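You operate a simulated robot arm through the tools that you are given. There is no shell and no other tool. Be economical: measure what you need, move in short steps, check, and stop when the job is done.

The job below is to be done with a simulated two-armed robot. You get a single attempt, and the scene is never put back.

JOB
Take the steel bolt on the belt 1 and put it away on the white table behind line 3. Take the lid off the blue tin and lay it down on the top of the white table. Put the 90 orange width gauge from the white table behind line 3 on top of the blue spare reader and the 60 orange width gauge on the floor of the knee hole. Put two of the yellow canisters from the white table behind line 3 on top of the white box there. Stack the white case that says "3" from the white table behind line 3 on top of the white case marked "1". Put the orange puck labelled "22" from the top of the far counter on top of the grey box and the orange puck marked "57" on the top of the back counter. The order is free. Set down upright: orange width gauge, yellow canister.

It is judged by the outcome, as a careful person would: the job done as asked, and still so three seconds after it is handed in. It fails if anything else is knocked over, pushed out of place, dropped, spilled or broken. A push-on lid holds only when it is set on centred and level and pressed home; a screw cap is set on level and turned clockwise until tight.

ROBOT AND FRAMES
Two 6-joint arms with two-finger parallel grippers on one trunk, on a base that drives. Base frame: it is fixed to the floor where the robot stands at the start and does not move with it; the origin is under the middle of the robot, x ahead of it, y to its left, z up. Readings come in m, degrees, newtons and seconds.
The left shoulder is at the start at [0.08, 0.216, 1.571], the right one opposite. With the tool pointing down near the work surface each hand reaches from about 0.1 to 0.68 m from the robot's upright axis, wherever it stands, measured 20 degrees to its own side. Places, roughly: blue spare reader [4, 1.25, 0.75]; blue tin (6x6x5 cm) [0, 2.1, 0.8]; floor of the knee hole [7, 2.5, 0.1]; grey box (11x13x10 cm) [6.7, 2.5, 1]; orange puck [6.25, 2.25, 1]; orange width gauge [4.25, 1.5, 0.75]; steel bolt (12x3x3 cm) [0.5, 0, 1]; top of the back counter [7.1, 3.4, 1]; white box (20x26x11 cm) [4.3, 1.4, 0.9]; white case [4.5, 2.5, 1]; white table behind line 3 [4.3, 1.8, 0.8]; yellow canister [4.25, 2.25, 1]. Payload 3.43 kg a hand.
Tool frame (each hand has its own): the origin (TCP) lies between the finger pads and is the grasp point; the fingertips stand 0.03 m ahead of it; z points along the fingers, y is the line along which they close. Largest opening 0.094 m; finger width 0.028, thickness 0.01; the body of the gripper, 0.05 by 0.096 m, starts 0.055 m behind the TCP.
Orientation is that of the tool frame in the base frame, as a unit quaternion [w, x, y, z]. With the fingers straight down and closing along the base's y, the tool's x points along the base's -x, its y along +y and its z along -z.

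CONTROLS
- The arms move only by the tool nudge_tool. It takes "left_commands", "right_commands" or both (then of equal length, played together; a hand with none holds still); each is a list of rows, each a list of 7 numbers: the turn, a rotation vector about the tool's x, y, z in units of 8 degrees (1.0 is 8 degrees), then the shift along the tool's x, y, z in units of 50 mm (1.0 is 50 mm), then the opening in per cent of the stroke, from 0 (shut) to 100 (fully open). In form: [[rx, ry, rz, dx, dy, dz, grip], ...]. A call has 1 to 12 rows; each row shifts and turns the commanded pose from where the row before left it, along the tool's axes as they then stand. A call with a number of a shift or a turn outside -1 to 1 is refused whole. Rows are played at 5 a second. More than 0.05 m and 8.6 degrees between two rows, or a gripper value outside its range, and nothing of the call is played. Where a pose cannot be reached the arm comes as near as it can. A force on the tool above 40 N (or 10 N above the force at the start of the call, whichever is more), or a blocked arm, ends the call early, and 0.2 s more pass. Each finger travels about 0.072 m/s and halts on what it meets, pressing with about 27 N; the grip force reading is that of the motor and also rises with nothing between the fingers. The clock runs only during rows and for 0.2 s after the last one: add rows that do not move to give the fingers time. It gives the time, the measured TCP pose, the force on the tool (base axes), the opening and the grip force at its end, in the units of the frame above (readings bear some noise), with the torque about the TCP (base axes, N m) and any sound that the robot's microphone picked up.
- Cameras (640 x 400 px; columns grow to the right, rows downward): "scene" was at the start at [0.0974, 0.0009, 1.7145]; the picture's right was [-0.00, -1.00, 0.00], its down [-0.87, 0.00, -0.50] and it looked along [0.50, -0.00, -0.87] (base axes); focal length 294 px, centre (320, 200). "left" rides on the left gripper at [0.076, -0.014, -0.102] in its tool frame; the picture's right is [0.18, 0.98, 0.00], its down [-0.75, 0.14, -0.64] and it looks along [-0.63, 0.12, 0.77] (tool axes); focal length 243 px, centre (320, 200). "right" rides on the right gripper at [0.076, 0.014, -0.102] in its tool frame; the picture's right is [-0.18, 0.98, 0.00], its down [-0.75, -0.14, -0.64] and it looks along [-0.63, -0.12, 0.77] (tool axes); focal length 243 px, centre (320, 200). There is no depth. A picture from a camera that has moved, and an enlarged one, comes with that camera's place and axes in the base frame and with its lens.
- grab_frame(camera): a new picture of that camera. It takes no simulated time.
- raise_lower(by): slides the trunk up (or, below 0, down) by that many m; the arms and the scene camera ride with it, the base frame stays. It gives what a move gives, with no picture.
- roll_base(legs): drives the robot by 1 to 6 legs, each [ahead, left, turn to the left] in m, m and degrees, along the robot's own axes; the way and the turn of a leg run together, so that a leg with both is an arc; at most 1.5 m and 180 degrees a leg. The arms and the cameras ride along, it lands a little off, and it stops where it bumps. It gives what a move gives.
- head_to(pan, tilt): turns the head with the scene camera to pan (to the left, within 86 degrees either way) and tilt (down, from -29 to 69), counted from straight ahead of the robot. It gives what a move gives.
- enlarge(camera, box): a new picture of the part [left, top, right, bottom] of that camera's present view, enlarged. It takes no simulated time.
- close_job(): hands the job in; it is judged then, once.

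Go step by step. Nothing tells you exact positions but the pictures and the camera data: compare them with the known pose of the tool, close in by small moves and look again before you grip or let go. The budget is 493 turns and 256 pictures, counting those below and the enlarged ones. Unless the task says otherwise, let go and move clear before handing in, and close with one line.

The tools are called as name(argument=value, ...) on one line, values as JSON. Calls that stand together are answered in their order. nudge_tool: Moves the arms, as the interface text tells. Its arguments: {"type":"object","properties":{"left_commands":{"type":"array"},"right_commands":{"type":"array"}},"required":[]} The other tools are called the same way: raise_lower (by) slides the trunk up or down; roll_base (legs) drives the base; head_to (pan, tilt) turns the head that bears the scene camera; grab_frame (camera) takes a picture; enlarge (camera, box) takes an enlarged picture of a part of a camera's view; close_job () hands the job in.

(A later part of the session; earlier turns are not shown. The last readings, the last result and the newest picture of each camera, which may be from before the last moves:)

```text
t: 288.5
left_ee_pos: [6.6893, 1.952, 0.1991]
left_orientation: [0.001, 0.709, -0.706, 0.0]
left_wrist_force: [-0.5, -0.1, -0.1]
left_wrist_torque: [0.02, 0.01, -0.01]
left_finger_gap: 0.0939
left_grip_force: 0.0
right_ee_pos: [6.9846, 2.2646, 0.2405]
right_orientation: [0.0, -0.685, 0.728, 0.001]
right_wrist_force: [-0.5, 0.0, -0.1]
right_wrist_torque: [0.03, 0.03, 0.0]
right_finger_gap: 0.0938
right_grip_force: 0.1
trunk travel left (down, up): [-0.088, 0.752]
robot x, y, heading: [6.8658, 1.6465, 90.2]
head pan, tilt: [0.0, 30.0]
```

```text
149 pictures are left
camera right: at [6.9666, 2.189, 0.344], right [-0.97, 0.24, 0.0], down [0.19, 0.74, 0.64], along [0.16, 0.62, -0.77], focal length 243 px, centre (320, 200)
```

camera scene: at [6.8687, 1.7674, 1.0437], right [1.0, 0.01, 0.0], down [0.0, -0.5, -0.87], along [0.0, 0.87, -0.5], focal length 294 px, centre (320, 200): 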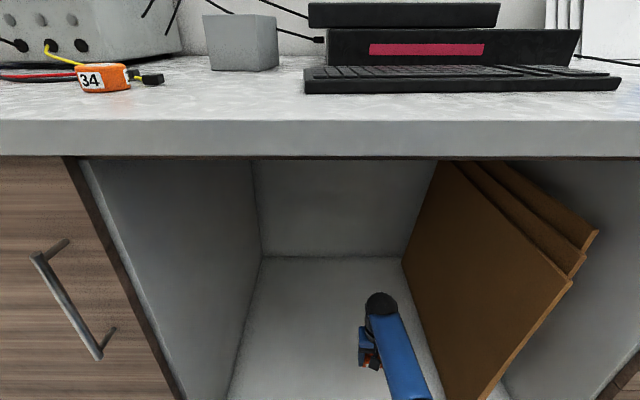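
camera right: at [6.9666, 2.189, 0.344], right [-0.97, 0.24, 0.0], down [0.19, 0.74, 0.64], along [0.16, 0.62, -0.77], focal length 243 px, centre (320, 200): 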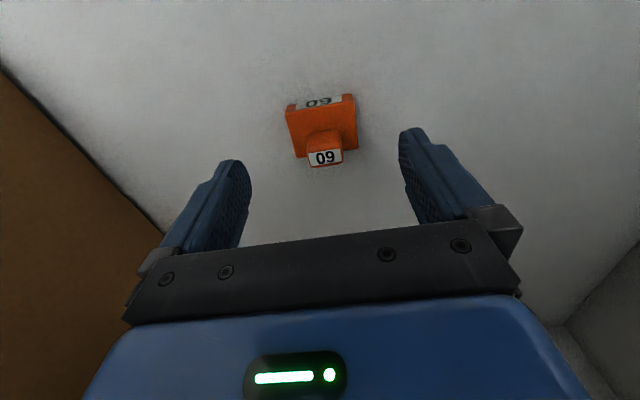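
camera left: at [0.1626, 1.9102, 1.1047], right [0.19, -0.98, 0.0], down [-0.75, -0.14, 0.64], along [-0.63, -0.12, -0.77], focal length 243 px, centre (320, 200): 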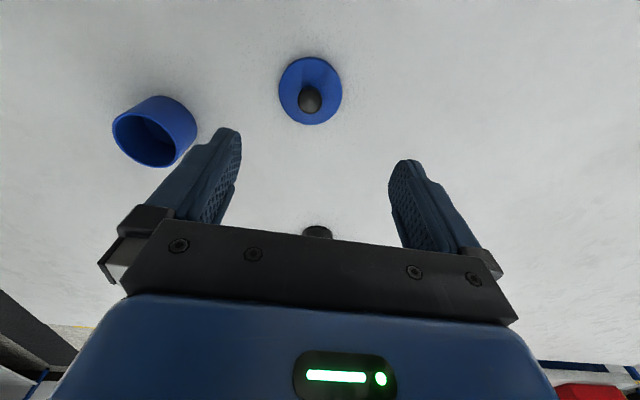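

Gauge 60 stands upright on the knee-hole floor. I withdraw, back away, and raise the trunk.

nudge_tool(right_commands=[[0, 0, 0, 1, 0, 0, 100], [0, 0, 0, 1, 0, 0, 100], [0, 0, 0, 1, 0, 0, 100], [0, 0, 0, 0.6, 0, 0, 100]])

roll_base(legs=[[-0.2, 0, 0]])

raise_lower(by=0.4)

raise_lower(by=0.35)

head_to(pan=15, tilt=45)

grab_frame(camera="scene")

```text
t: 289.5
left_ee_pos: [6.6904, 1.9533, 0.1993]
left_orientation: [0.001, 0.709, -0.705, 0.001]
left_wrist_force: [0.2, 1.4, -0.6]
left_wrist_torque: [0.0, 0.0, -0.02]
left_finger_gap: 0.0939
left_grip_force: 0.1
right_ee_pos: [6.9738, 2.0832, 0.2412]
right_orientation: [0.001, -0.685, 0.729, 0.002]
right_wrist_force: [-0.5, 0.3, 0.0]
right_wrist_torque: [0.0, 0.0, -0.01]
right_finger_gap: 0.0942
right_grip_force: 0.2
trunk travel left (down, up): [-0.088, 0.752]
robot x, y, heading: [6.8662, 1.6448, 90.3]
head pan, tilt: [0.0, 30.0]
```

```text
t: 291.1
left_ee_pos: [6.6908, 1.7525, 0.1993]
left_orientation: [0.0, 0.709, -0.705, 0.001]
left_wrist_force: [0.2, -0.1, 0.5]
left_wrist_torque: [-0.01, -0.01, 0.02]
left_finger_gap: 0.0938
left_grip_force: 0.1
right_ee_pos: [6.9749, 1.8844, 0.2413]
right_orientation: [0.001, -0.686, 0.728, 0.002]
right_wrist_force: [-0.3, -1.1, -0.8]
right_wrist_torque: [-0.02, -0.03, 0.03]
right_finger_gap: 0.0943
right_grip_force: 0.0
trunk travel left (down, up): [-0.088, 0.752]
robot x, y, heading: [6.8706, 1.4437, 90.4]
head pan, tilt: [0.0, 30.0]
```

```text
t: 294.9
left_ee_pos: [6.6912, 1.755, 0.6001]
left_orientation: [0.001, 0.709, -0.705, 0.001]
left_wrist_force: [0.6, -0.3, -0.4]
left_wrist_torque: [-0.01, 0.01, 0.01]
left_finger_gap: 0.0939
left_grip_force: 0.2
right_ee_pos: [6.9744, 1.8848, 0.6411]
right_orientation: [0.001, -0.685, 0.728, 0.002]
right_wrist_force: [-0.1, 0.6, 0.9]
right_wrist_torque: [-0.02, 0.03, 0.03]
right_finger_gap: 0.094
right_grip_force: 0.0
trunk travel left (down, up): [-0.488, 0.352]
robot x, y, heading: [6.8679, 1.4451, 90.3]
head pan, tilt: [0.0, 30.0]
```

```text
t: 298.3
left_ee_pos: [6.6901, 1.7525, 0.949]
left_orientation: [0.0, 0.709, -0.705, 0.0]
left_wrist_force: [-0.7, 0.1, 0.2]
left_wrist_torque: [0.01, 0.01, -0.02]
left_finger_gap: 0.0939
left_grip_force: 0.2
right_ee_pos: [6.9755, 1.8854, 0.9897]
right_orientation: [0.001, -0.686, 0.728, 0.002]
right_wrist_force: [0.0, -0.2, 0.4]
right_wrist_torque: [0.01, -0.03, -0.01]
right_finger_gap: 0.094
right_grip_force: 0.0
trunk travel left (down, up): [-0.838, 0.002]
robot x, y, heading: [6.8715, 1.4474, 90.1]
head pan, tilt: [0.0, 30.0]
```

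```text
t: 299.1
left_ee_pos: [6.6905, 1.7532, 0.9494]
left_orientation: [0.0, 0.709, -0.705, 0.001]
left_wrist_force: [0.1, 0.0, 1.5]
left_wrist_torque: [-0.01, 0.04, 0.03]
left_finger_gap: 0.0938
left_grip_force: 0.1
right_ee_pos: [6.9749, 1.8859, 0.9902]
right_orientation: [0.001, -0.685, 0.728, 0.001]
right_wrist_force: [-0.2, -0.4, -0.8]
right_wrist_torque: [0.01, -0.03, 0.0]
right_finger_gap: 0.094
right_grip_force: 0.1
trunk travel left (down, up): [-0.838, 0.002]
robot x, y, heading: [6.8692, 1.4437, 90.4]
head pan, tilt: [15.0, 45.0]
```

```text
148 pictures are left
camera scene: at [6.8488, 1.5564, 1.7712], right [0.96, 0.26, 0.0], down [0.19, -0.68, -0.71], along [-0.19, 0.68, -0.71], focal length 294 px, centre (320, 200)
```

scene: 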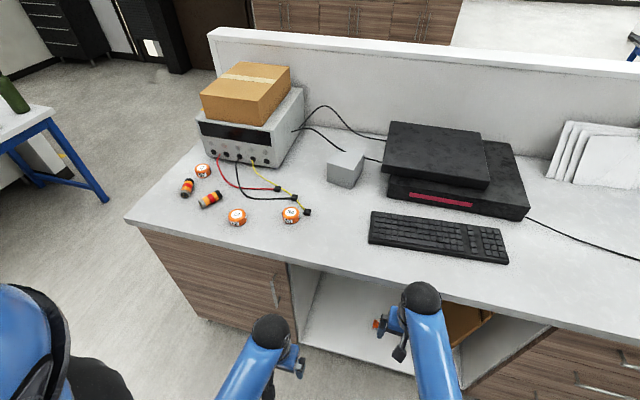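

Comparing views puts the counter top near z 0.965, puck 22 at (6.38, 2.15), puck 57 at (6.14, 2.33), grey box (6.70, 2.47). I raise the left hand above counter level and move to puck 22.

nudge_tool(left_commands=[[0, 0, 0, -0.9, 0, -0.2, 100], [0, 0, 0, -0.9, 0, -0.2, 100], [0, 0, 0, -0.6, 0, -0.7, 100], [0, 0, 0, 0, 0, -0.6, 100]])

roll_base(legs=[[0, 0.37, 0]])

grab_frame(camera="left")

head_to(pan=0, tilt=50)

grab_frame(camera="scene")

```text
t: 300.1
left_ee_pos: [6.6907, 1.8737, 1.0348]
left_orientation: [0.0, 0.709, -0.705, 0.001]
left_wrist_force: [0.2, -0.2, 1.0]
left_wrist_torque: [0.0, -0.02, -0.01]
left_finger_gap: 0.0939
left_grip_force: 0.1
right_ee_pos: [6.9738, 1.8852, 0.9895]
right_orientation: [0.002, -0.685, 0.728, 0.002]
right_wrist_force: [0.3, -0.6, -0.6]
right_wrist_torque: [0.0, -0.04, 0.01]
right_finger_gap: 0.094
right_grip_force: 0.2
trunk travel left (down, up): [-0.838, 0.002]
robot x, y, heading: [6.8669, 1.443, 90.3]
head pan, tilt: [15.0, 45.0]
```

```text
t: 302.4
left_ee_pos: [6.323, 1.87, 1.0343]
left_orientation: [0.001, 0.71, -0.704, -0.001]
left_wrist_force: [0.1, 0.2, -0.2]
left_wrist_torque: [-0.03, 0.01, 0.02]
left_finger_gap: 0.0942
left_grip_force: 0.1
right_ee_pos: [6.6087, 1.8839, 0.9904]
right_orientation: [0.0, -0.686, 0.728, 0.003]
right_wrist_force: [0.7, 0.6, -0.5]
right_wrist_torque: [0.02, 0.03, 0.0]
right_finger_gap: 0.0938
right_grip_force: 0.0
trunk travel left (down, up): [-0.838, 0.002]
robot x, y, heading: [6.4999, 1.4422, 90.4]
head pan, tilt: [15.0, 45.0]
```

```text
147 pictures are left
camera left: at [6.3384, 1.7938, 1.137], right [-0.98, -0.19, 0.0], down [-0.14, 0.75, 0.64], along [-0.12, 0.63, -0.77], focal length 243 px, centre (320, 200)
```

left: 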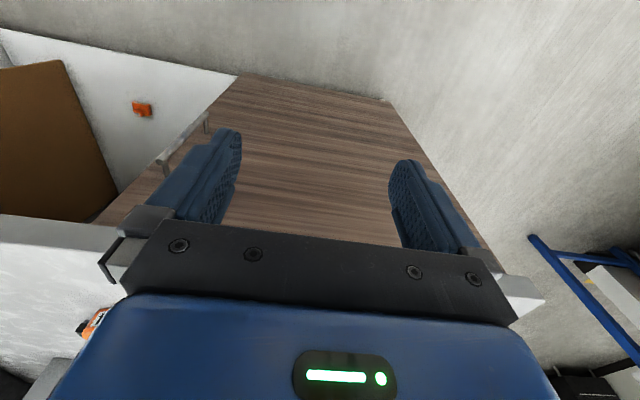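

```text
t: 303.2
left_ee_pos: [6.3209, 1.8709, 1.034]
left_orientation: [0.002, 0.71, -0.705, 0.0]
left_wrist_force: [-0.5, -0.5, 0.1]
left_wrist_torque: [0.0, -0.01, -0.02]
left_finger_gap: 0.0939
left_grip_force: 0.0
right_ee_pos: [6.6063, 1.8826, 0.9913]
right_orientation: [0.001, -0.686, 0.728, 0.002]
right_wrist_force: [-0.3, -0.5, -0.6]
right_wrist_torque: [0.02, 0.0, 0.01]
right_finger_gap: 0.094
right_grip_force: 0.1
trunk travel left (down, up): [-0.838, 0.002]
robot x, y, heading: [6.4949, 1.4439, 90.4]
head pan, tilt: [0.0, 50.0]
```

```text
146 pictures are left
camera scene: at [6.5015, 1.5524, 1.7643], right [1.0, 0.01, 0.0], down [0.01, -0.77, -0.64], along [-0.01, 0.64, -0.77], focal length 294 px, centre (320, 200)
```

scene: 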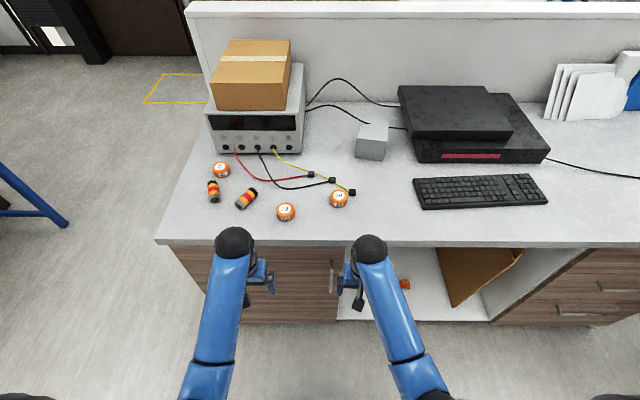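

Puck 22 confirmed at (6.38, 2.156). I raise the right hand too, step closer, and bring the left hand over puck 22.

nudge_tool(right_commands=[[0, 0, 0, -0.3, 0, -0.5, 100], [0, 0, 0, 0, 0, -0.4, 100]])

roll_base(legs=[[0.12, 0, 0]])

nudge_tool(left_commands=[[0, 0, 0, -0.85, -0.3, 0, 100], [0, 0, 0, -0.85, -0.3, 0, 100], [0, 0, 0, -0.85, -0.3, 0, 100], [0, 0, 0, -0.6, -0.25, 0, 100]])

grab_frame(camera="left")

```text
t: 303.8
left_ee_pos: [6.3198, 1.8711, 1.0333]
left_orientation: [0.001, 0.71, -0.705, 0.0]
left_wrist_force: [0.3, 0.2, -0.1]
left_wrist_torque: [0.01, 0.02, -0.01]
left_finger_gap: 0.0937
left_grip_force: 0.2
right_ee_pos: [6.6068, 1.8985, 1.037]
right_orientation: [0.001, -0.686, 0.728, 0.002]
right_wrist_force: [0.4, -0.1, -0.6]
right_wrist_torque: [0.01, 0.01, 0.02]
right_finger_gap: 0.0939
right_grip_force: 0.0
trunk travel left (down, up): [-0.838, 0.002]
robot x, y, heading: [6.499, 1.4447, 90.4]
head pan, tilt: [0.0, 50.0]
```

```text
t: 305.1
left_ee_pos: [6.3201, 1.9837, 1.0355]
left_orientation: [-0.001, 0.709, -0.705, -0.001]
left_wrist_force: [-0.5, 0.8, 0.4]
left_wrist_torque: [0.03, -0.05, 0.02]
left_finger_gap: 0.094
left_grip_force: 0.2
right_ee_pos: [6.6051, 2.0105, 1.0384]
right_orientation: [0.003, -0.686, 0.727, 0.003]
right_wrist_force: [0.0, 0.4, 0.4]
right_wrist_torque: [0.03, 0.0, 0.01]
right_finger_gap: 0.0939
right_grip_force: 0.0
trunk travel left (down, up): [-0.838, 0.002]
robot x, y, heading: [6.5003, 1.565, 90.2]
head pan, tilt: [0.0, 50.0]
```

```text
t: 306.1
left_ee_pos: [6.3755, 2.1493, 1.0314]
left_orientation: [0.003, 0.709, -0.705, 0.001]
left_wrist_force: [0.1, 0.1, 0.0]
left_wrist_torque: [-0.02, 0.02, -0.02]
left_finger_gap: 0.0941
left_grip_force: 0.1
right_ee_pos: [6.6046, 2.0174, 1.0351]
right_orientation: [0.0, -0.686, 0.728, 0.001]
right_wrist_force: [0.2, 0.0, -0.1]
right_wrist_torque: [-0.01, 0.02, 0.0]
right_finger_gap: 0.094
right_grip_force: 0.2
trunk travel left (down, up): [-0.838, 0.002]
robot x, y, heading: [6.4991, 1.5668, 90.4]
head pan, tilt: [0.0, 50.0]
```

```text
145 pictures are left
camera left: at [6.3916, 2.0726, 1.1342], right [-0.98, -0.19, 0.0], down [-0.14, 0.76, 0.64], along [-0.12, 0.63, -0.77], focal length 243 px, centre (320, 200)
```

left: 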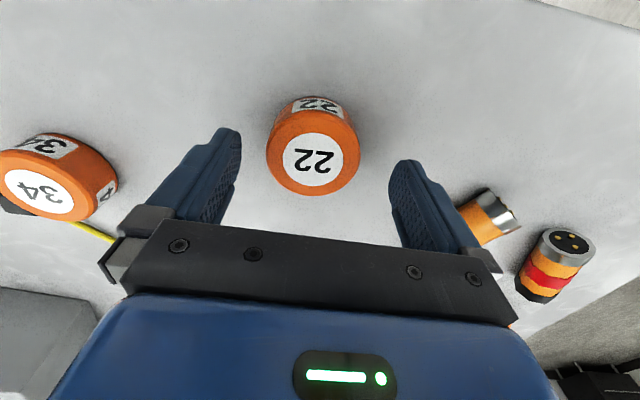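

Puck 22 is centred between the fingers. I descend until the tips touch, then back up slightly.

nudge_tool(left_commands=[[0, 0, 0, -0.06, -0.04, 0.3, 100], [0, 0, 0, 0, 0, 0.12, 100], [0, 0, 0, 0, 0, 0.08, 100], [0, 0, 0, 0, 0, 0.08, 100], [0, 0, 0, 0, 0, 0.08, 100], [0, 0, 0, 0, 0, 0.08, 100]])

grab_frame(camera="left")

```text
t: 307.4
left_ee_pos: [6.3778, 2.1499, 0.9992]
left_orientation: [-0.002, 0.709, -0.705, -0.002]
left_wrist_force: [-2.1, -0.3, 19.1]
left_wrist_torque: [-0.32, -0.21, -0.32]
left_finger_gap: 0.0937
left_grip_force: 0.0
right_ee_pos: [6.605, 2.0129, 1.0369]
right_orientation: [0.002, -0.686, 0.728, 0.001]
right_wrist_force: [-0.7, 0.1, -0.5]
right_wrist_torque: [-0.03, 0.02, -0.02]
right_finger_gap: 0.0939
right_grip_force: 0.0
trunk travel left (down, up): [-0.838, 0.002]
robot x, y, heading: [6.5005, 1.5599, 90.1]
head pan, tilt: [0.0, 50.0]
```

```text
144 pictures are left
camera left: at [6.394, 2.071, 1.102], right [-0.98, -0.19, 0.0], down [-0.15, 0.75, 0.65], along [-0.12, 0.63, -0.76], focal length 243 px, centre (320, 200)
```

left: 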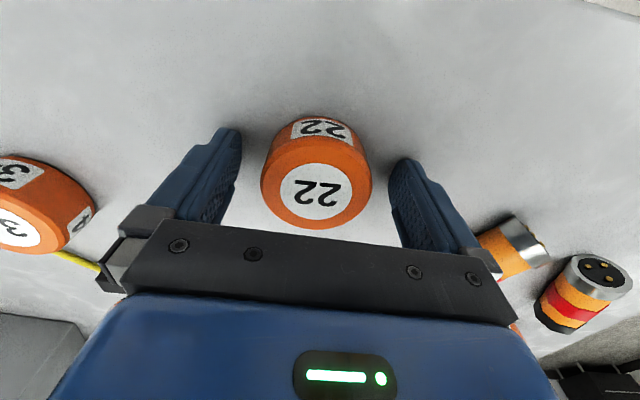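

nudge_tool(left_commands=[[0, 0, 0, 0, 0, -0.12, 100], [0, 0, 0, 0, 0, 0, 0], [0, 0, 0, 0, 0, 0, 0], [0, 0, 0, 0, 0, 0, 0], [0, 0, 0, 0, 0, 0, 0], [0, 0, 0, 0, 0, -0.9, 0], [0, 0, 0, 0, 0, -0.5, 0]])

grab_frame(camera="left")

```text
t: 309.1
left_ee_pos: [6.3792, 2.1486, 1.073]
left_orientation: [0.001, 0.709, -0.705, 0.0]
left_wrist_force: [-0.2, 0.1, -0.8]
left_wrist_torque: [0.0, -0.02, -0.02]
left_finger_gap: 0.0603
left_grip_force: 26.9
right_ee_pos: [6.6048, 2.0154, 1.0353]
right_orientation: [0.001, -0.686, 0.728, 0.001]
right_wrist_force: [0.1, -0.1, 0.7]
right_wrist_torque: [0.01, -0.02, -0.02]
right_finger_gap: 0.0941
right_grip_force: 0.0
trunk travel left (down, up): [-0.838, 0.002]
robot x, y, heading: [6.4989, 1.5598, 90.6]
head pan, tilt: [0.0, 50.0]
```

```text
143 pictures are left
camera left: at [6.3942, 2.0719, 1.1747], right [-0.98, -0.19, 0.0], down [-0.14, 0.75, 0.64], along [-0.12, 0.63, -0.77], focal length 243 px, centre (320, 200)
```

left: 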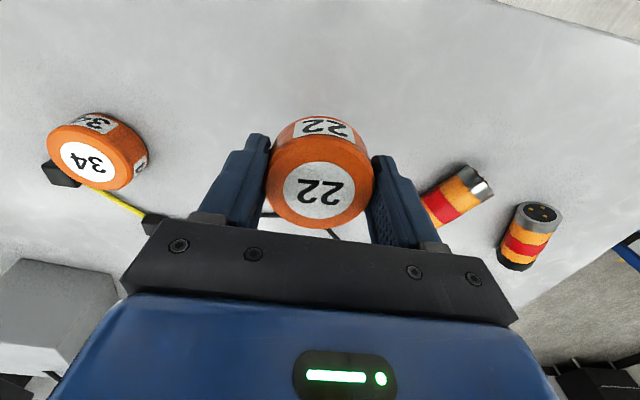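

Puck 22 held. I raise the right hand out of the way, then shift right and closer to the grey box.

nudge_tool(right_commands=[[0, 0, 0, -0.7, 0, -0.4, 100], [0, 0, 0, -0.3, 0, -0.4, 100]], left_commands=[[0, 0, 0, 0, 0, -0.2, 0], [0, 0, 0, 0, 0, -0.2, 0]])

roll_base(legs=[[0, -0.36, 0], [0.1, 0, 0]])

grab_frame(camera="scene")

grab_frame(camera="left")

```text
t: 309.6
left_ee_pos: [6.3802, 2.1507, 1.0922]
left_orientation: [0.001, 0.708, -0.706, 0.001]
left_wrist_force: [0.0, -0.7, -0.4]
left_wrist_torque: [-0.04, 0.0, 0.02]
left_finger_gap: 0.0606
left_grip_force: 27.2
right_ee_pos: [6.608, 2.071, 1.0661]
right_orientation: [0.001, -0.686, 0.728, 0.002]
right_wrist_force: [0.0, -0.5, -0.7]
right_wrist_torque: [0.03, -0.04, -0.01]
right_finger_gap: 0.094
right_grip_force: 0.0
right hand out of reach, approached as far as the arm can: row 2
trunk travel left (down, up): [-0.838, 0.002]
robot x, y, heading: [6.5005, 1.5633, 90.3]
head pan, tilt: [0.0, 50.0]
```

```text
t: 312.7
left_ee_pos: [6.7358, 2.2417, 1.0966]
left_orientation: [-0.002, 0.709, -0.705, -0.003]
left_wrist_force: [0.5, -0.5, -0.9]
left_wrist_torque: [0.04, 0.0, -0.04]
left_finger_gap: 0.0602
left_grip_force: 27.0
right_ee_pos: [6.9645, 2.1614, 1.0706]
right_orientation: [0.005, -0.686, 0.728, 0.006]
right_wrist_force: [-0.4, -0.6, -0.2]
right_wrist_torque: [0.05, -0.02, 0.01]
right_finger_gap: 0.0941
right_grip_force: 0.0
trunk travel left (down, up): [-0.838, 0.002]
robot x, y, heading: [6.857, 1.6644, 90.1]
head pan, tilt: [0.0, 50.0]
```

```text
142 pictures are left
camera scene: at [6.8564, 1.7571, 1.7654], right [1.0, 0.01, 0.0], down [0.0, -0.76, -0.65], along [0.0, 0.65, -0.76], focal length 294 px, centre (320, 200)
```

scene: 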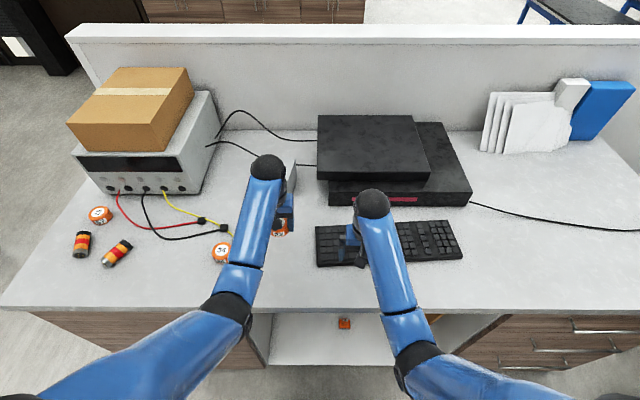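

```text
141 pictures are left
camera left: at [6.7512, 2.164, 1.199], right [-0.98, -0.19, 0.0], down [-0.14, 0.75, 0.65], along [-0.12, 0.64, -0.76], focal length 243 px, centre (320, 200)
```

left: 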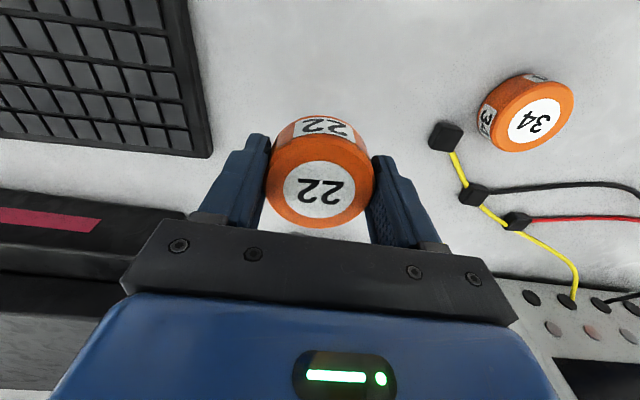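

I raise the left hand higher to clear the grey box.

nudge_tool(left_commands=[[0, 0, 0, 0, 0, -0.4, 0], [0, 0, 0, 0, 0, -0.4, 0], [0, 0, 0, 0, 0, -0.3, 0]])

head_to(pan=30, tilt=45)

grab_frame(camera="scene")

```text
t: 313.5
left_ee_pos: [6.7412, 2.2691, 1.1226]
left_orientation: [0.0, 0.709, -0.705, 0.0]
left_wrist_force: [0.0, -1.2, -0.6]
left_wrist_torque: [-0.03, 0.0, -0.03]
left_finger_gap: 0.0604
left_grip_force: 27.5
left hand out of reach, approached as far as the arm can: row 1, 2, 3
right_ee_pos: [6.9644, 2.1686, 1.0661]
right_orientation: [0.001, -0.686, 0.728, 0.002]
right_wrist_force: [-0.1, 0.2, -0.1]
right_wrist_torque: [-0.01, 0.03, -0.01]
right_finger_gap: 0.0939
right_grip_force: 0.0
trunk travel left (down, up): [-0.838, 0.002]
robot x, y, heading: [6.8524, 1.6594, 90.3]
head pan, tilt: [0.0, 50.0]
```

```text
t: 314.5
left_ee_pos: [6.7411, 2.2708, 1.1227]
left_orientation: [0.002, 0.709, -0.705, 0.002]
left_wrist_force: [0.4, 0.4, -1.3]
left_wrist_torque: [-0.01, 0.04, 0.01]
left_finger_gap: 0.0602
left_grip_force: 26.5
right_ee_pos: [6.9657, 2.1727, 1.0656]
right_orientation: [0.001, -0.685, 0.728, 0.003]
right_wrist_force: [-1.1, -0.2, -1.0]
right_wrist_torque: [-0.04, 0.04, -0.01]
right_finger_gap: 0.0939
right_grip_force: 0.1
trunk travel left (down, up): [-0.838, 0.002]
robot x, y, heading: [6.8561, 1.6606, 90.4]
head pan, tilt: [30.0, 45.0]
```

```text
140 pictures are left
camera scene: at [6.8168, 1.7667, 1.771], right [0.86, 0.5, 0.0], down [0.36, -0.61, -0.71], along [-0.36, 0.61, -0.71], focal length 294 px, centre (320, 200)
```

scene: 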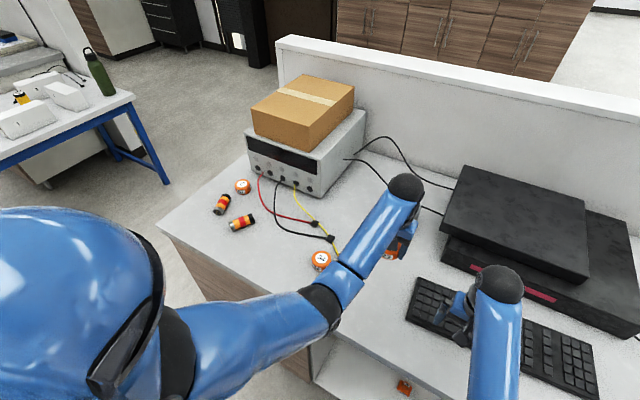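

roll_base(legs=[[0.1, 0, 0]])

grab_frame(camera="left")

head_to(pan=-5, tilt=50)

grab_frame(camera="scene")

```text
t: 315.6
left_ee_pos: [6.7401, 2.3577, 1.1293]
left_orientation: [-0.002, 0.709, -0.705, -0.003]
left_wrist_force: [0.1, 0.2, -0.5]
left_wrist_torque: [0.06, 0.02, -0.03]
left_finger_gap: 0.0604
left_grip_force: 26.5
right_ee_pos: [6.9642, 2.2603, 1.0713]
right_orientation: [0.005, -0.686, 0.728, 0.005]
right_wrist_force: [-0.4, -1.2, 0.4]
right_wrist_torque: [0.08, 0.01, 0.0]
right_finger_gap: 0.0941
right_grip_force: 0.0
trunk travel left (down, up): [-0.838, 0.002]
robot x, y, heading: [6.854, 1.7614, 90.5]
head pan, tilt: [30.0, 45.0]
```

```text
139 pictures are left
camera left: at [6.7546, 2.2803, 1.2302], right [-0.98, -0.19, 0.0], down [-0.14, 0.75, 0.65], along [-0.12, 0.64, -0.76], focal length 243 px, centre (320, 200)
```

left: 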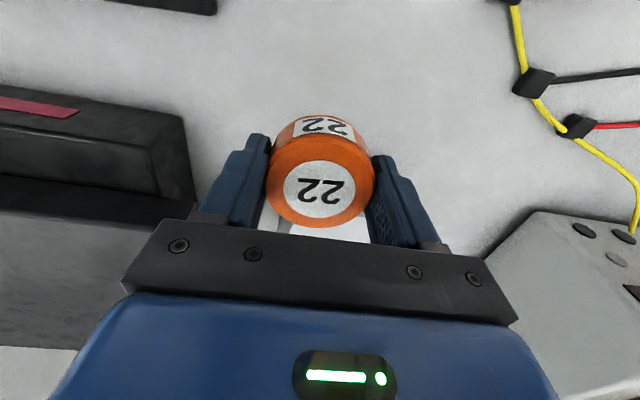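

```text
t: 316.6
left_ee_pos: [6.7393, 2.3714, 1.1215]
left_orientation: [0.002, 0.709, -0.705, 0.002]
left_wrist_force: [-0.3, 0.0, -0.3]
left_wrist_torque: [-0.04, -0.03, -0.06]
left_finger_gap: 0.0598
left_grip_force: 27.2
right_ee_pos: [6.9637, 2.2723, 1.064]
right_orientation: [0.001, -0.686, 0.728, 0.0]
right_wrist_force: [-0.1, 1.5, -0.7]
right_wrist_torque: [-0.01, -0.02, 0.02]
right_finger_gap: 0.0943
right_grip_force: 0.1
trunk travel left (down, up): [-0.838, 0.002]
robot x, y, heading: [6.8556, 1.7606, 90.4]
head pan, tilt: [-5.0, 50.0]
```

```text
138 pictures are left
camera scene: at [6.8634, 1.8752, 1.7639], right [1.0, -0.08, 0.0], down [-0.06, -0.77, -0.64], along [0.05, 0.64, -0.77], focal length 294 px, centre (320, 200)
```

scene: 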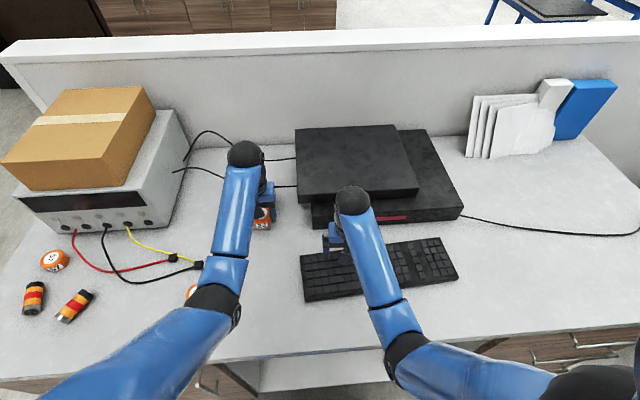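

nudge_tool(left_commands=[[0, 0, 0, -0.5, 0.26, -0.2, 0], [0, 0, 0, -0.5, 0.26, -0.1, 0], [0, 0, 0, -0.5, 0.26, 0, 0], [0, 0, 0, -0.4, 0, 0, 0]])

grab_frame(camera="left")

enlarge(camera="scene", box=[170, 110, 350, 240])

```text
t: 317.6
left_ee_pos: [6.7001, 2.4616, 1.1368]
left_orientation: [0.0, 0.709, -0.705, 0.0]
left_wrist_force: [0.3, 1.5, -0.5]
left_wrist_torque: [0.0, 0.01, 0.0]
left_finger_gap: 0.0597
left_grip_force: 27.3
right_ee_pos: [6.9651, 2.2687, 1.0662]
right_orientation: [0.001, -0.686, 0.728, 0.002]
right_wrist_force: [0.9, 0.1, -0.2]
right_wrist_torque: [0.01, 0.01, 0.01]
right_finger_gap: 0.0941
right_grip_force: 0.0
trunk travel left (down, up): [-0.838, 0.002]
robot x, y, heading: [6.8578, 1.7634, 90.2]
head pan, tilt: [-5.0, 50.0]
```

```text
137 pictures are left
camera left: at [6.7152, 2.3858, 1.2395], right [-0.98, -0.19, 0.0], down [-0.14, 0.75, 0.64], along [-0.12, 0.63, -0.77], focal length 243 px, centre (320, 200)
```

left: 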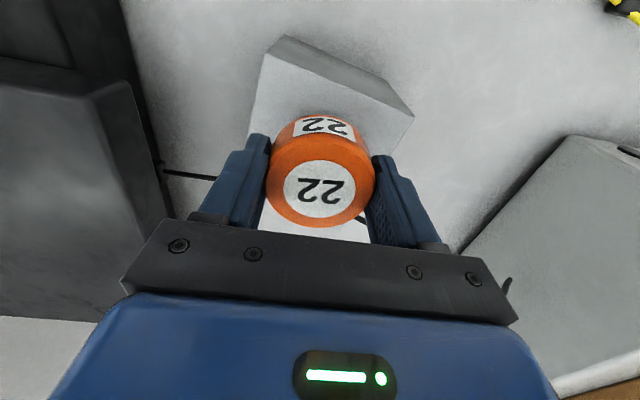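

```text
3.08 times, centred on (260, 175) of scene
camera zoom: at [6.8637, 1.8701, 1.7642], right [1.0, -0.08, 0.0], down [-0.06, -0.76, -0.64], along [0.05, 0.64, -0.77], focal length 906 px, centre (505, 277)
```

zoom: 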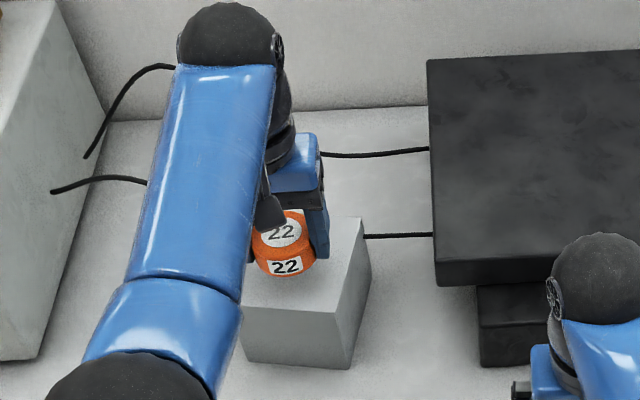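

The puck is above the grey box's top (centre ≈ (6.70, 2.485)). I nudge forward and lower until contact.

nudge_tool(left_commands=[[0, 0, 0, -0.3, 0, 0, 0], [0, 0, 0, 0, 0, 0.3, 0], [0, 0, 0, 0, 0, 0.1, 0], [0, 0, 0, 0, 0, 0.08, 0], [0, 0, 0, 0, 0, 0.06, 0], [0, 0, 0, 0, 0, 0.06, 0], [0, 0, 0, 0, 0, 0.06, 0]])

grab_frame(camera="left")

```text
t: 319.2
left_ee_pos: [6.6989, 2.4769, 1.1045]
left_orientation: [0.001, 0.709, -0.705, 0.0]
left_wrist_force: [1.2, 0.5, -1.7]
left_wrist_torque: [-0.01, 0.04, -0.03]
left_finger_gap: 0.0597
left_grip_force: 27.8
right_ee_pos: [6.9644, 2.2687, 1.0671]
right_orientation: [0.002, -0.686, 0.728, 0.002]
right_wrist_force: [1.0, -0.9, -0.1]
right_wrist_torque: [0.0, 0.01, -0.02]
right_finger_gap: 0.094
right_grip_force: 0.0
trunk travel left (down, up): [-0.838, 0.002]
robot x, y, heading: [6.852, 1.7632, 90.3]
head pan, tilt: [-5.0, 50.0]
```

```text
135 pictures are left
camera left: at [6.7149, 2.4008, 1.2072], right [-0.98, -0.19, 0.0], down [-0.14, 0.75, 0.64], along [-0.12, 0.63, -0.77], focal length 243 px, centre (320, 200)
```

left: 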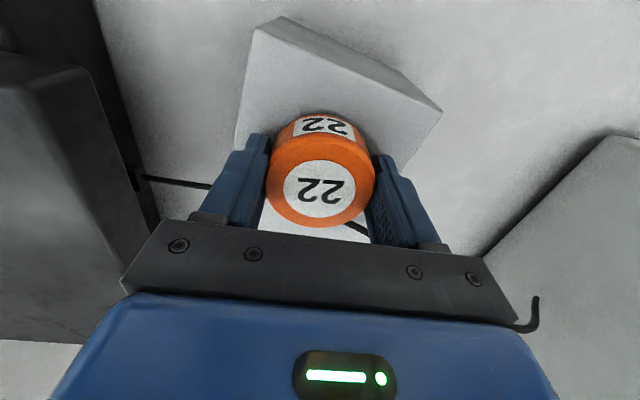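

nudge_tool(left_commands=[[0, 0, 0, 0, 0, 0.05, 0], [0, 0, 0, 0, 0, 0.05, 0], [0, 0, 0, 0, 0, 0.04, 0], [0, 0, 0, 0, 0, 0, 0]])

```text
t: 320.2
left_ee_pos: [6.6991, 2.4781, 1.1006]
left_orientation: [-0.001, 0.709, -0.705, -0.001]
left_wrist_force: [-1.5, 5.1, 16.2]
left_wrist_torque: [-0.3, -0.06, -0.03]
left_finger_gap: 0.0597
left_grip_force: 27.1
right_ee_pos: [6.9638, 2.2685, 1.0675]
right_orientation: [0.002, -0.686, 0.728, 0.003]
right_wrist_force: [0.1, -0.6, 0.9]
right_wrist_torque: [0.02, 0.0, -0.01]
right_finger_gap: 0.0941
right_grip_force: 0.2
trunk travel left (down, up): [-0.838, 0.002]
robot x, y, heading: [6.8571, 1.76, 90.3]
head pan, tilt: [-5.0, 50.0]
```

Contact. Release and rise.

nudge_tool(left_commands=[[0, 0, 0, 0, 0, -0.04, 0], [0, 0, 0, 0, 0, 0, 80], [0, 0, 0, 0, 0, 0, 90], [0, 0, 0, 0, 0, 0, 90], [0, 0, 0, 0, 0, -0.4, 90], [0, 0, 0, 0, 0, -0.4, 90]])

grab_frame(camera="left")

```text
t: 321.6
left_ee_pos: [6.7, 2.4766, 1.1397]
left_orientation: [0.001, 0.709, -0.706, 0.0]
left_wrist_force: [-0.6, -0.1, 0.8]
left_wrist_torque: [0.0, -0.02, 0.02]
left_finger_gap: 0.0844
left_grip_force: 0.1
right_ee_pos: [6.964, 2.2689, 1.0675]
right_orientation: [0.002, -0.685, 0.728, 0.002]
right_wrist_force: [0.0, 0.0, 0.6]
right_wrist_torque: [0.02, 0.02, -0.03]
right_finger_gap: 0.0943
right_grip_force: 0.1
trunk travel left (down, up): [-0.838, 0.002]
robot x, y, heading: [6.8596, 1.7641, 90.1]
head pan, tilt: [-5.0, 50.0]
```

```text
134 pictures are left
camera left: at [6.7155, 2.3999, 1.242], right [-0.98, -0.19, 0.0], down [-0.14, 0.75, 0.64], along [-0.12, 0.63, -0.77], focal length 243 px, centre (320, 200)
```

left: 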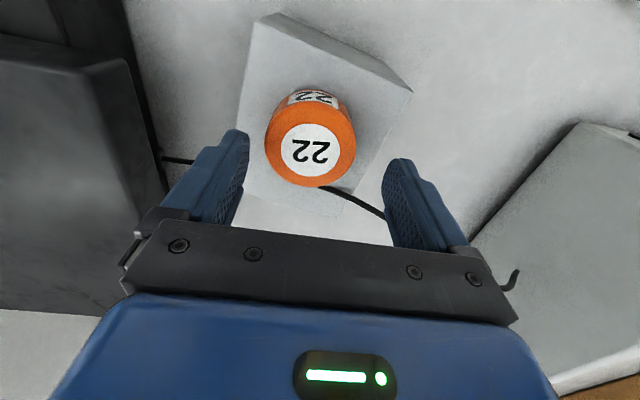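

Puck 22 sits on the grey box. I back off and move left to puck 57.

roll_base(legs=[[-0.35, 0, 0], [0, 0.6, 0]])

head_to(pan=0, tilt=45)

grab_frame(camera="scene")

```text
t: 326.9
left_ee_pos: [6.1008, 2.1237, 1.1402]
left_orientation: [0.001, 0.707, -0.707, 0.0]
left_wrist_force: [-0.2, 0.0, -0.5]
left_wrist_torque: [0.03, 0.01, -0.03]
left_finger_gap: 0.0848
left_grip_force: 0.0
right_ee_pos: [6.3645, 1.9125, 1.0663]
right_orientation: [0.001, -0.685, 0.728, 0.003]
right_wrist_force: [0.4, 0.5, -0.9]
right_wrist_torque: [-0.01, 0.04, -0.02]
right_finger_gap: 0.094
right_grip_force: 0.1
trunk travel left (down, up): [-0.838, 0.002]
robot x, y, heading: [6.251, 1.4054, 90.4]
head pan, tilt: [-5.0, 50.0]
```

```text
t: 327.6
left_ee_pos: [6.0993, 2.1236, 1.1392]
left_orientation: [0.001, 0.708, -0.707, 0.0]
left_wrist_force: [0.3, -0.6, 0.1]
left_wrist_torque: [-0.01, 0.01, -0.01]
left_finger_gap: 0.0844
left_grip_force: 0.0
right_ee_pos: [6.3633, 1.9127, 1.0663]
right_orientation: [0.0, -0.685, 0.729, 0.002]
right_wrist_force: [0.3, -0.2, -0.6]
right_wrist_torque: [-0.02, -0.02, 0.0]
right_finger_gap: 0.0941
right_grip_force: 0.1
trunk travel left (down, up): [-0.838, 0.002]
robot x, y, heading: [6.255, 1.4083, 90.3]
head pan, tilt: [0.0, 45.0]
```

```text
133 pictures are left
camera scene: at [6.2548, 1.5197, 1.7711], right [1.0, 0.0, 0.0], down [0.0, -0.71, -0.71], along [0.0, 0.71, -0.71], focal length 294 px, centre (320, 200)
```

scene: 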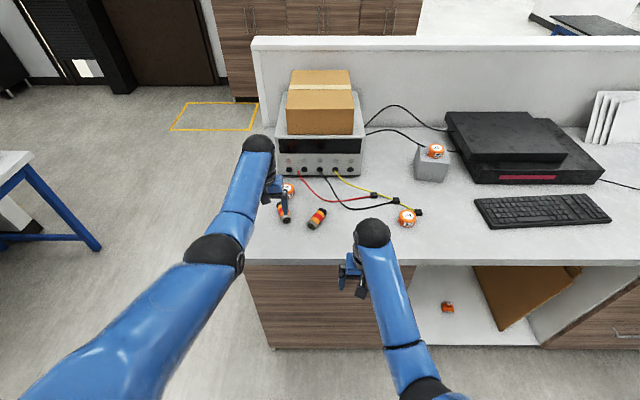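

Puck 57 at about (6.135, 2.36), just before the instrument. I retract slightly and drive in.

nudge_tool(left_commands=[[0, 0, 0, 0.7, 0, 0.3, 100], [0, 0, 0, 0.7, 0, 0.3, 100]])

roll_base(legs=[[0.27, 0, 0]])

grab_frame(camera="left")

```text
t: 328.2
left_ee_pos: [6.0982, 2.0503, 1.1106]
left_orientation: [0.0, 0.708, -0.706, 0.0]
left_wrist_force: [-0.4, -0.7, -0.2]
left_wrist_torque: [-0.02, 0.02, 0.03]
left_finger_gap: 0.0941
left_grip_force: 0.1
right_ee_pos: [6.3618, 1.9112, 1.0665]
right_orientation: [0.003, -0.685, 0.729, 0.003]
right_wrist_force: [-0.2, -0.1, 0.7]
right_wrist_torque: [0.01, -0.02, 0.0]
right_finger_gap: 0.094
right_grip_force: 0.1
trunk travel left (down, up): [-0.838, 0.002]
robot x, y, heading: [6.253, 1.4049, 89.9]
head pan, tilt: [0.0, 45.0]
```

```text
t: 330.1
left_ee_pos: [6.0974, 2.3201, 1.1114]
left_orientation: [-0.001, 0.709, -0.706, -0.001]
left_wrist_force: [0.1, -0.2, -0.8]
left_wrist_torque: [-0.01, 0.03, 0.04]
left_finger_gap: 0.0941
left_grip_force: 0.0
right_ee_pos: [6.36, 2.1816, 1.068]
right_orientation: [0.003, -0.685, 0.729, 0.004]
right_wrist_force: [-0.6, 0.1, -0.2]
right_wrist_torque: [0.03, 0.01, -0.03]
right_finger_gap: 0.0938
right_grip_force: 0.1
trunk travel left (down, up): [-0.838, 0.002]
robot x, y, heading: [6.2531, 1.6774, 90.1]
head pan, tilt: [0.0, 45.0]
```

```text
132 pictures are left
camera left: at [6.1119, 2.2424, 1.2143], right [-0.98, -0.19, 0.0], down [-0.14, 0.75, 0.64], along [-0.12, 0.63, -0.77], focal length 243 px, centre (320, 200)
```

left: 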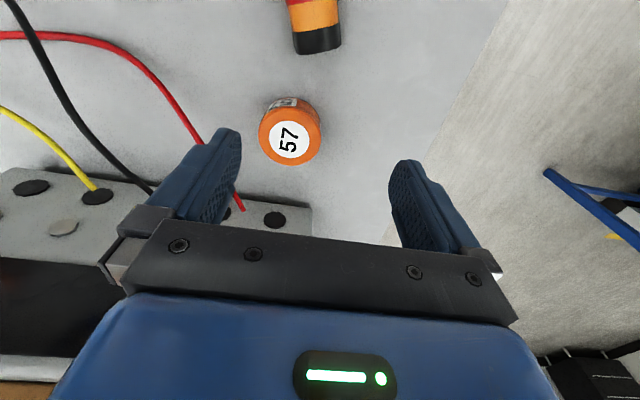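

Puck 57 is at (6.121, 2.349); the red cable lies clear at x≥6.21. I align, descend and grip.

nudge_tool(left_commands=[[0, 0, 0, -0.55, -0.48, 0, 86], [0, 0, 0, 0, 0, 0.8, 86], [0, 0, 0, 0, 0, 0.6, 86]])

grab_frame(camera="left")

```text
t: 330.9
left_ee_pos: [6.1213, 2.3498, 1.0395]
left_orientation: [0.0, 0.709, -0.706, 0.0]
left_wrist_force: [0.1, 0.3, 0.7]
left_wrist_torque: [-0.02, -0.01, 0.0]
left_finger_gap: 0.0807
left_grip_force: 0.0
right_ee_pos: [6.3594, 2.184, 1.066]
right_orientation: [0.001, -0.685, 0.729, 0.002]
right_wrist_force: [0.5, 0.6, -0.5]
right_wrist_torque: [0.0, -0.01, 0.0]
right_finger_gap: 0.0939
right_grip_force: 0.1
trunk travel left (down, up): [-0.838, 0.002]
robot x, y, heading: [6.2514, 1.6734, 90.3]
head pan, tilt: [0.0, 45.0]
```

```text
131 pictures are left
camera left: at [6.1355, 2.2731, 1.1422], right [-0.98, -0.19, 0.0], down [-0.14, 0.75, 0.64], along [-0.12, 0.63, -0.77], focal length 243 px, centre (320, 200)
```

left: 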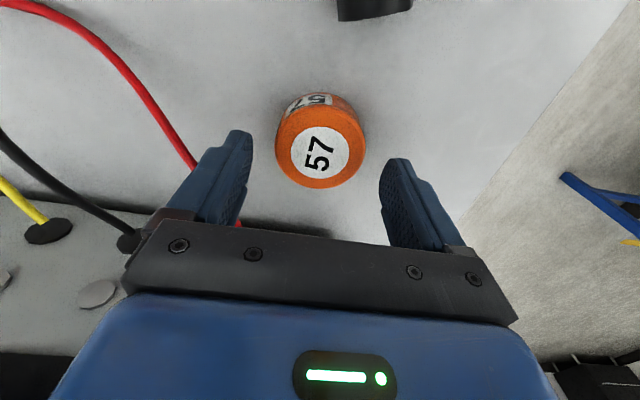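

nudge_tool(left_commands=[[0, 0, 0, 0, 0, 0.4, 86], [0, 0, 0, 0, 0, 0.28, 86], [0, 0, 0, 0, 0, 0, 0], [0, 0, 0, 0, 0, 0, 0], [0, 0, 0, 0, 0, 0, 0], [0, 0, 0, 0, 0, -0.7, 0], [0, 0, 0, 0, 0, -0.7, 0], [0, 0, 0, 0, 0, -0.5, 0]])

grab_frame(camera="left")

```text
t: 332.7
left_ee_pos: [6.1205, 2.3509, 1.0998]
left_orientation: [0.0, 0.709, -0.705, 0.0]
left_wrist_force: [-0.9, 0.0, -1.4]
left_wrist_torque: [0.02, -0.01, -0.02]
left_finger_gap: 0.0592
left_grip_force: 26.6
right_ee_pos: [6.3602, 2.1844, 1.0656]
right_orientation: [0.001, -0.685, 0.728, 0.002]
right_wrist_force: [0.8, -0.3, -0.2]
right_wrist_torque: [0.02, 0.02, 0.0]
right_finger_gap: 0.0941
right_grip_force: 0.1
trunk travel left (down, up): [-0.838, 0.002]
robot x, y, heading: [6.249, 1.6783, 90.3]
head pan, tilt: [0.0, 45.0]
```

```text
130 pictures are left
camera left: at [6.1358, 2.2737, 1.2034], right [-0.98, -0.19, 0.0], down [-0.14, 0.75, 0.64], along [-0.12, 0.63, -0.77], focal length 243 px, centre (320, 200)
```

left: 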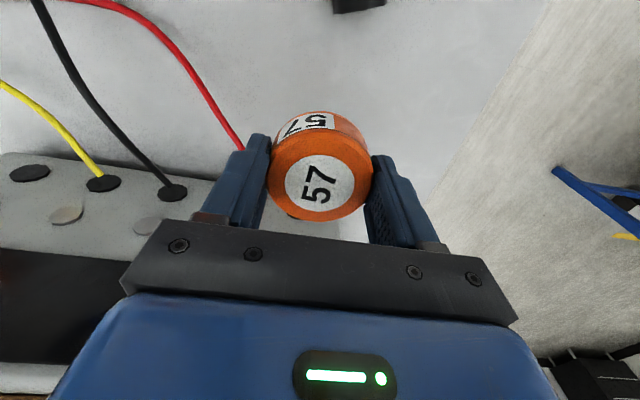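

Puck 57 held. I back off, move left and north past the counter's end to find the back counter.

roll_base(legs=[[-0.3, 0, 0], [0, 0.85, 0], [1.3, 0, 0], [0.5, 0, 0]])

head_to(pan=-70, tilt=25)

grab_frame(camera="scene")

head_to(pan=0, tilt=30)

grab_frame(camera="scene")

```text
t: 347.6
left_ee_pos: [5.2646, 3.8523, 1.1026]
left_orientation: [0.0, 0.708, -0.706, 0.0]
left_wrist_force: [0.4, -0.8, -0.9]
left_wrist_torque: [0.0, 0.0, -0.03]
left_finger_gap: 0.0591
left_grip_force: 26.9
right_ee_pos: [5.5071, 3.6862, 1.0675]
right_orientation: [0.002, -0.686, 0.728, 0.004]
right_wrist_force: [0.6, -0.7, 0.4]
right_wrist_torque: [0.0, 0.02, 0.0]
right_finger_gap: 0.0941
right_grip_force: 0.1
trunk travel left (down, up): [-0.838, 0.002]
robot x, y, heading: [5.3942, 3.1829, 90.2]
head pan, tilt: [0.0, 45.0]
```

```text
t: 349.0
left_ee_pos: [5.2652, 3.854, 1.1001]
left_orientation: [0.0, 0.708, -0.706, 0.0]
left_wrist_force: [0.0, 0.2, -1.3]
left_wrist_torque: [-0.02, -0.02, 0.02]
left_finger_gap: 0.0589
left_grip_force: 26.9
right_ee_pos: [5.5043, 3.6891, 1.0668]
right_orientation: [0.001, -0.686, 0.728, 0.003]
right_wrist_force: [0.3, 0.7, -0.2]
right_wrist_torque: [0.02, -0.02, 0.03]
right_finger_gap: 0.0937
right_grip_force: 0.0
trunk travel left (down, up): [-0.838, 0.002]
robot x, y, heading: [5.3964, 3.1825, 90.5]
head pan, tilt: [-70.0, 25.0]
```

```text
129 pictures are left
camera scene: at [5.4839, 3.245, 1.8017], right [0.35, -0.94, 0.0], down [-0.4, -0.15, -0.91], along [0.85, 0.32, -0.42], focal length 294 px, centre (320, 200)
```

scene: 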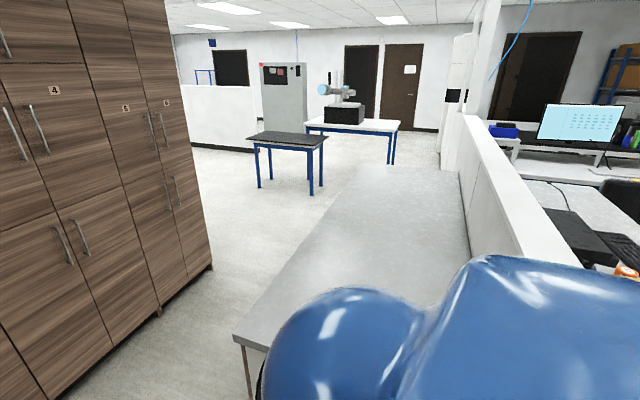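

```text
t: 350.4
left_ee_pos: [5.2656, 3.8539, 1.1006]
left_orientation: [0.001, 0.708, -0.706, 0.001]
left_wrist_force: [-0.7, -0.1, -0.6]
left_wrist_torque: [-0.01, 0.05, 0.01]
left_finger_gap: 0.0592
left_grip_force: 27.0
right_ee_pos: [5.5048, 3.6886, 1.0665]
right_orientation: [0.001, -0.686, 0.728, 0.002]
right_wrist_force: [0.5, 0.0, 0.1]
right_wrist_torque: [-0.04, -0.01, -0.01]
right_finger_gap: 0.0937
right_grip_force: 0.1
trunk travel left (down, up): [-0.838, 0.002]
robot x, y, heading: [5.398, 3.1832, 90.2]
head pan, tilt: [0.0, 30.0]
```

```text
128 pictures are left
camera scene: at [5.397, 3.3038, 1.7938], right [1.0, 0.0, 0.0], down [0.0, -0.5, -0.87], along [0.0, 0.87, -0.5], focal length 294 px, centre (320, 200)
```

scene: 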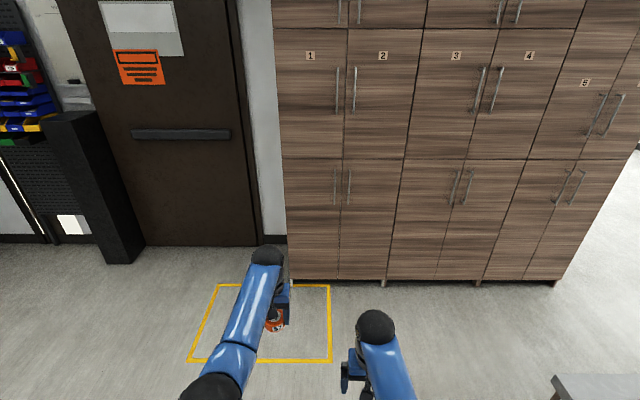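

The back counter is empty, just behind the partition (x from ≈6.04, y up to ≈3.76). I move north a bit and turn east to face its end.

roll_base(legs=[[0.3, 0, 0], [0, 0, -90]])

head_to(pan=0, tilt=45)

grab_frame(camera="scene")

```text
t: 356.3
left_ee_pos: [6.0707, 3.6042, 1.1009]
left_orientation: [-0.001, 0.006, 1.0, 0.0]
left_wrist_force: [-0.8, -0.4, -0.4]
left_wrist_torque: [0.0, 0.05, -0.02]
left_finger_gap: 0.0593
left_grip_force: 27.4
right_ee_pos: [5.8997, 3.3677, 1.0661]
right_orientation: [0.002, 0.039, 0.999, 0.001]
right_wrist_force: [0.0, -0.5, -0.5]
right_wrist_torque: [0.01, -0.04, -0.01]
right_finger_gap: 0.094
right_grip_force: 0.0
trunk travel left (down, up): [-0.838, 0.002]
robot x, y, heading: [5.3919, 3.4835, -0.6]
head pan, tilt: [0.0, 30.0]
```

```text
t: 357.1
left_ee_pos: [6.071, 3.6036, 1.0993]
left_orientation: [-0.001, 0.006, 1.0, 0.0]
left_wrist_force: [-0.9, 0.0, -1.0]
left_wrist_torque: [0.0, -0.03, 0.0]
left_finger_gap: 0.0589
left_grip_force: 27.2
right_ee_pos: [5.9006, 3.3675, 1.0664]
right_orientation: [0.002, 0.039, 0.999, -0.001]
right_wrist_force: [-0.2, 0.6, -0.2]
right_wrist_torque: [0.02, 0.01, -0.03]
right_finger_gap: 0.0939
right_grip_force: 0.0
trunk travel left (down, up): [-0.838, 0.002]
robot x, y, heading: [5.3927, 3.4858, -0.7]
head pan, tilt: [0.0, 45.0]
```

```text
127 pictures are left
camera scene: at [5.5085, 3.4838, 1.7712], right [-0.01, -1.0, 0.0], down [-0.71, 0.01, -0.71], along [0.71, -0.01, -0.71], focal length 294 px, centre (320, 200)
```

scene: 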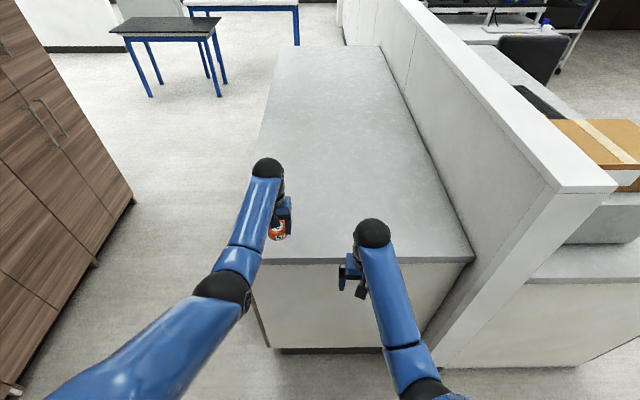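

Counter end is at x≈6.03, y 3.0–3.68. I move in so the puck is well over the counter.

roll_base(legs=[[0.18, -0.15, 0.6]])

nudge_tool(left_commands=[[0, 0, 0, 0, 0, 0.6, 0], [0, 0, 0, 0, 0, 0.5, 0], [0, 0, 0, 0, 0, 0.2, 0], [0, 0, 0, 0, 0, 0.15, 0], [0, 0, 0, 0, 0, 0.1, 0], [0, 0, 0, 0, 0, 0.1, 0], [0, 0, 0, 0, 0, 0.1, 0], [0, 0, 0, 0, 0, 0.1, 0], [0, 0, 0, 0, 0, 0.1, 0]])

grab_frame(camera="left")

```text
t: 358.8
left_ee_pos: [6.2453, 3.4635, 1.1025]
left_orientation: [0.001, 0.001, 1.0, 0.0]
left_wrist_force: [-0.7, -0.7, -1.3]
left_wrist_torque: [-0.02, -0.02, 0.02]
left_finger_gap: 0.0589
left_grip_force: 27.1
right_ee_pos: [6.0769, 3.2246, 1.0678]
right_orientation: [0.003, 0.033, 0.999, -0.001]
right_wrist_force: [-0.3, 0.4, 0.6]
right_wrist_torque: [-0.04, -0.01, -0.02]
right_finger_gap: 0.0941
right_grip_force: 0.1
trunk travel left (down, up): [-0.838, 0.002]
robot x, y, heading: [5.5712, 3.3326, 0.1]
head pan, tilt: [0.0, 45.0]
```

```text
t: 360.8
left_ee_pos: [6.2473, 3.4608, 1.006]
left_orientation: [0.002, 0.001, 1.0, 0.0]
left_wrist_force: [2.0, -0.1, 11.9]
left_wrist_torque: [-0.06, 0.18, 0.01]
left_finger_gap: 0.0589
left_grip_force: 27.9
right_ee_pos: [6.0775, 3.2212, 1.0667]
right_orientation: [0.003, 0.032, 0.999, 0.001]
right_wrist_force: [-0.3, 0.5, -0.6]
right_wrist_torque: [0.02, 0.01, 0.02]
right_finger_gap: 0.094
right_grip_force: 0.0
trunk travel left (down, up): [-0.838, 0.002]
robot x, y, heading: [5.5742, 3.3348, -0.0]
head pan, tilt: [0.0, 45.0]
```

```text
126 pictures are left
camera left: at [6.1712, 3.4449, 1.1084], right [-0.18, 0.98, 0.0], down [0.75, 0.14, 0.65], along [0.63, 0.12, -0.76], focal length 243 px, centre (320, 200)
```

left: 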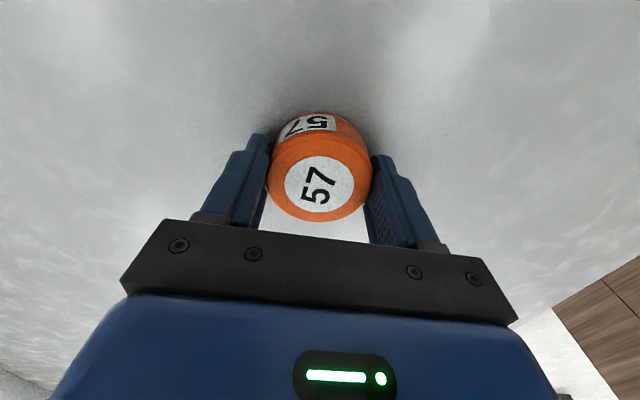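

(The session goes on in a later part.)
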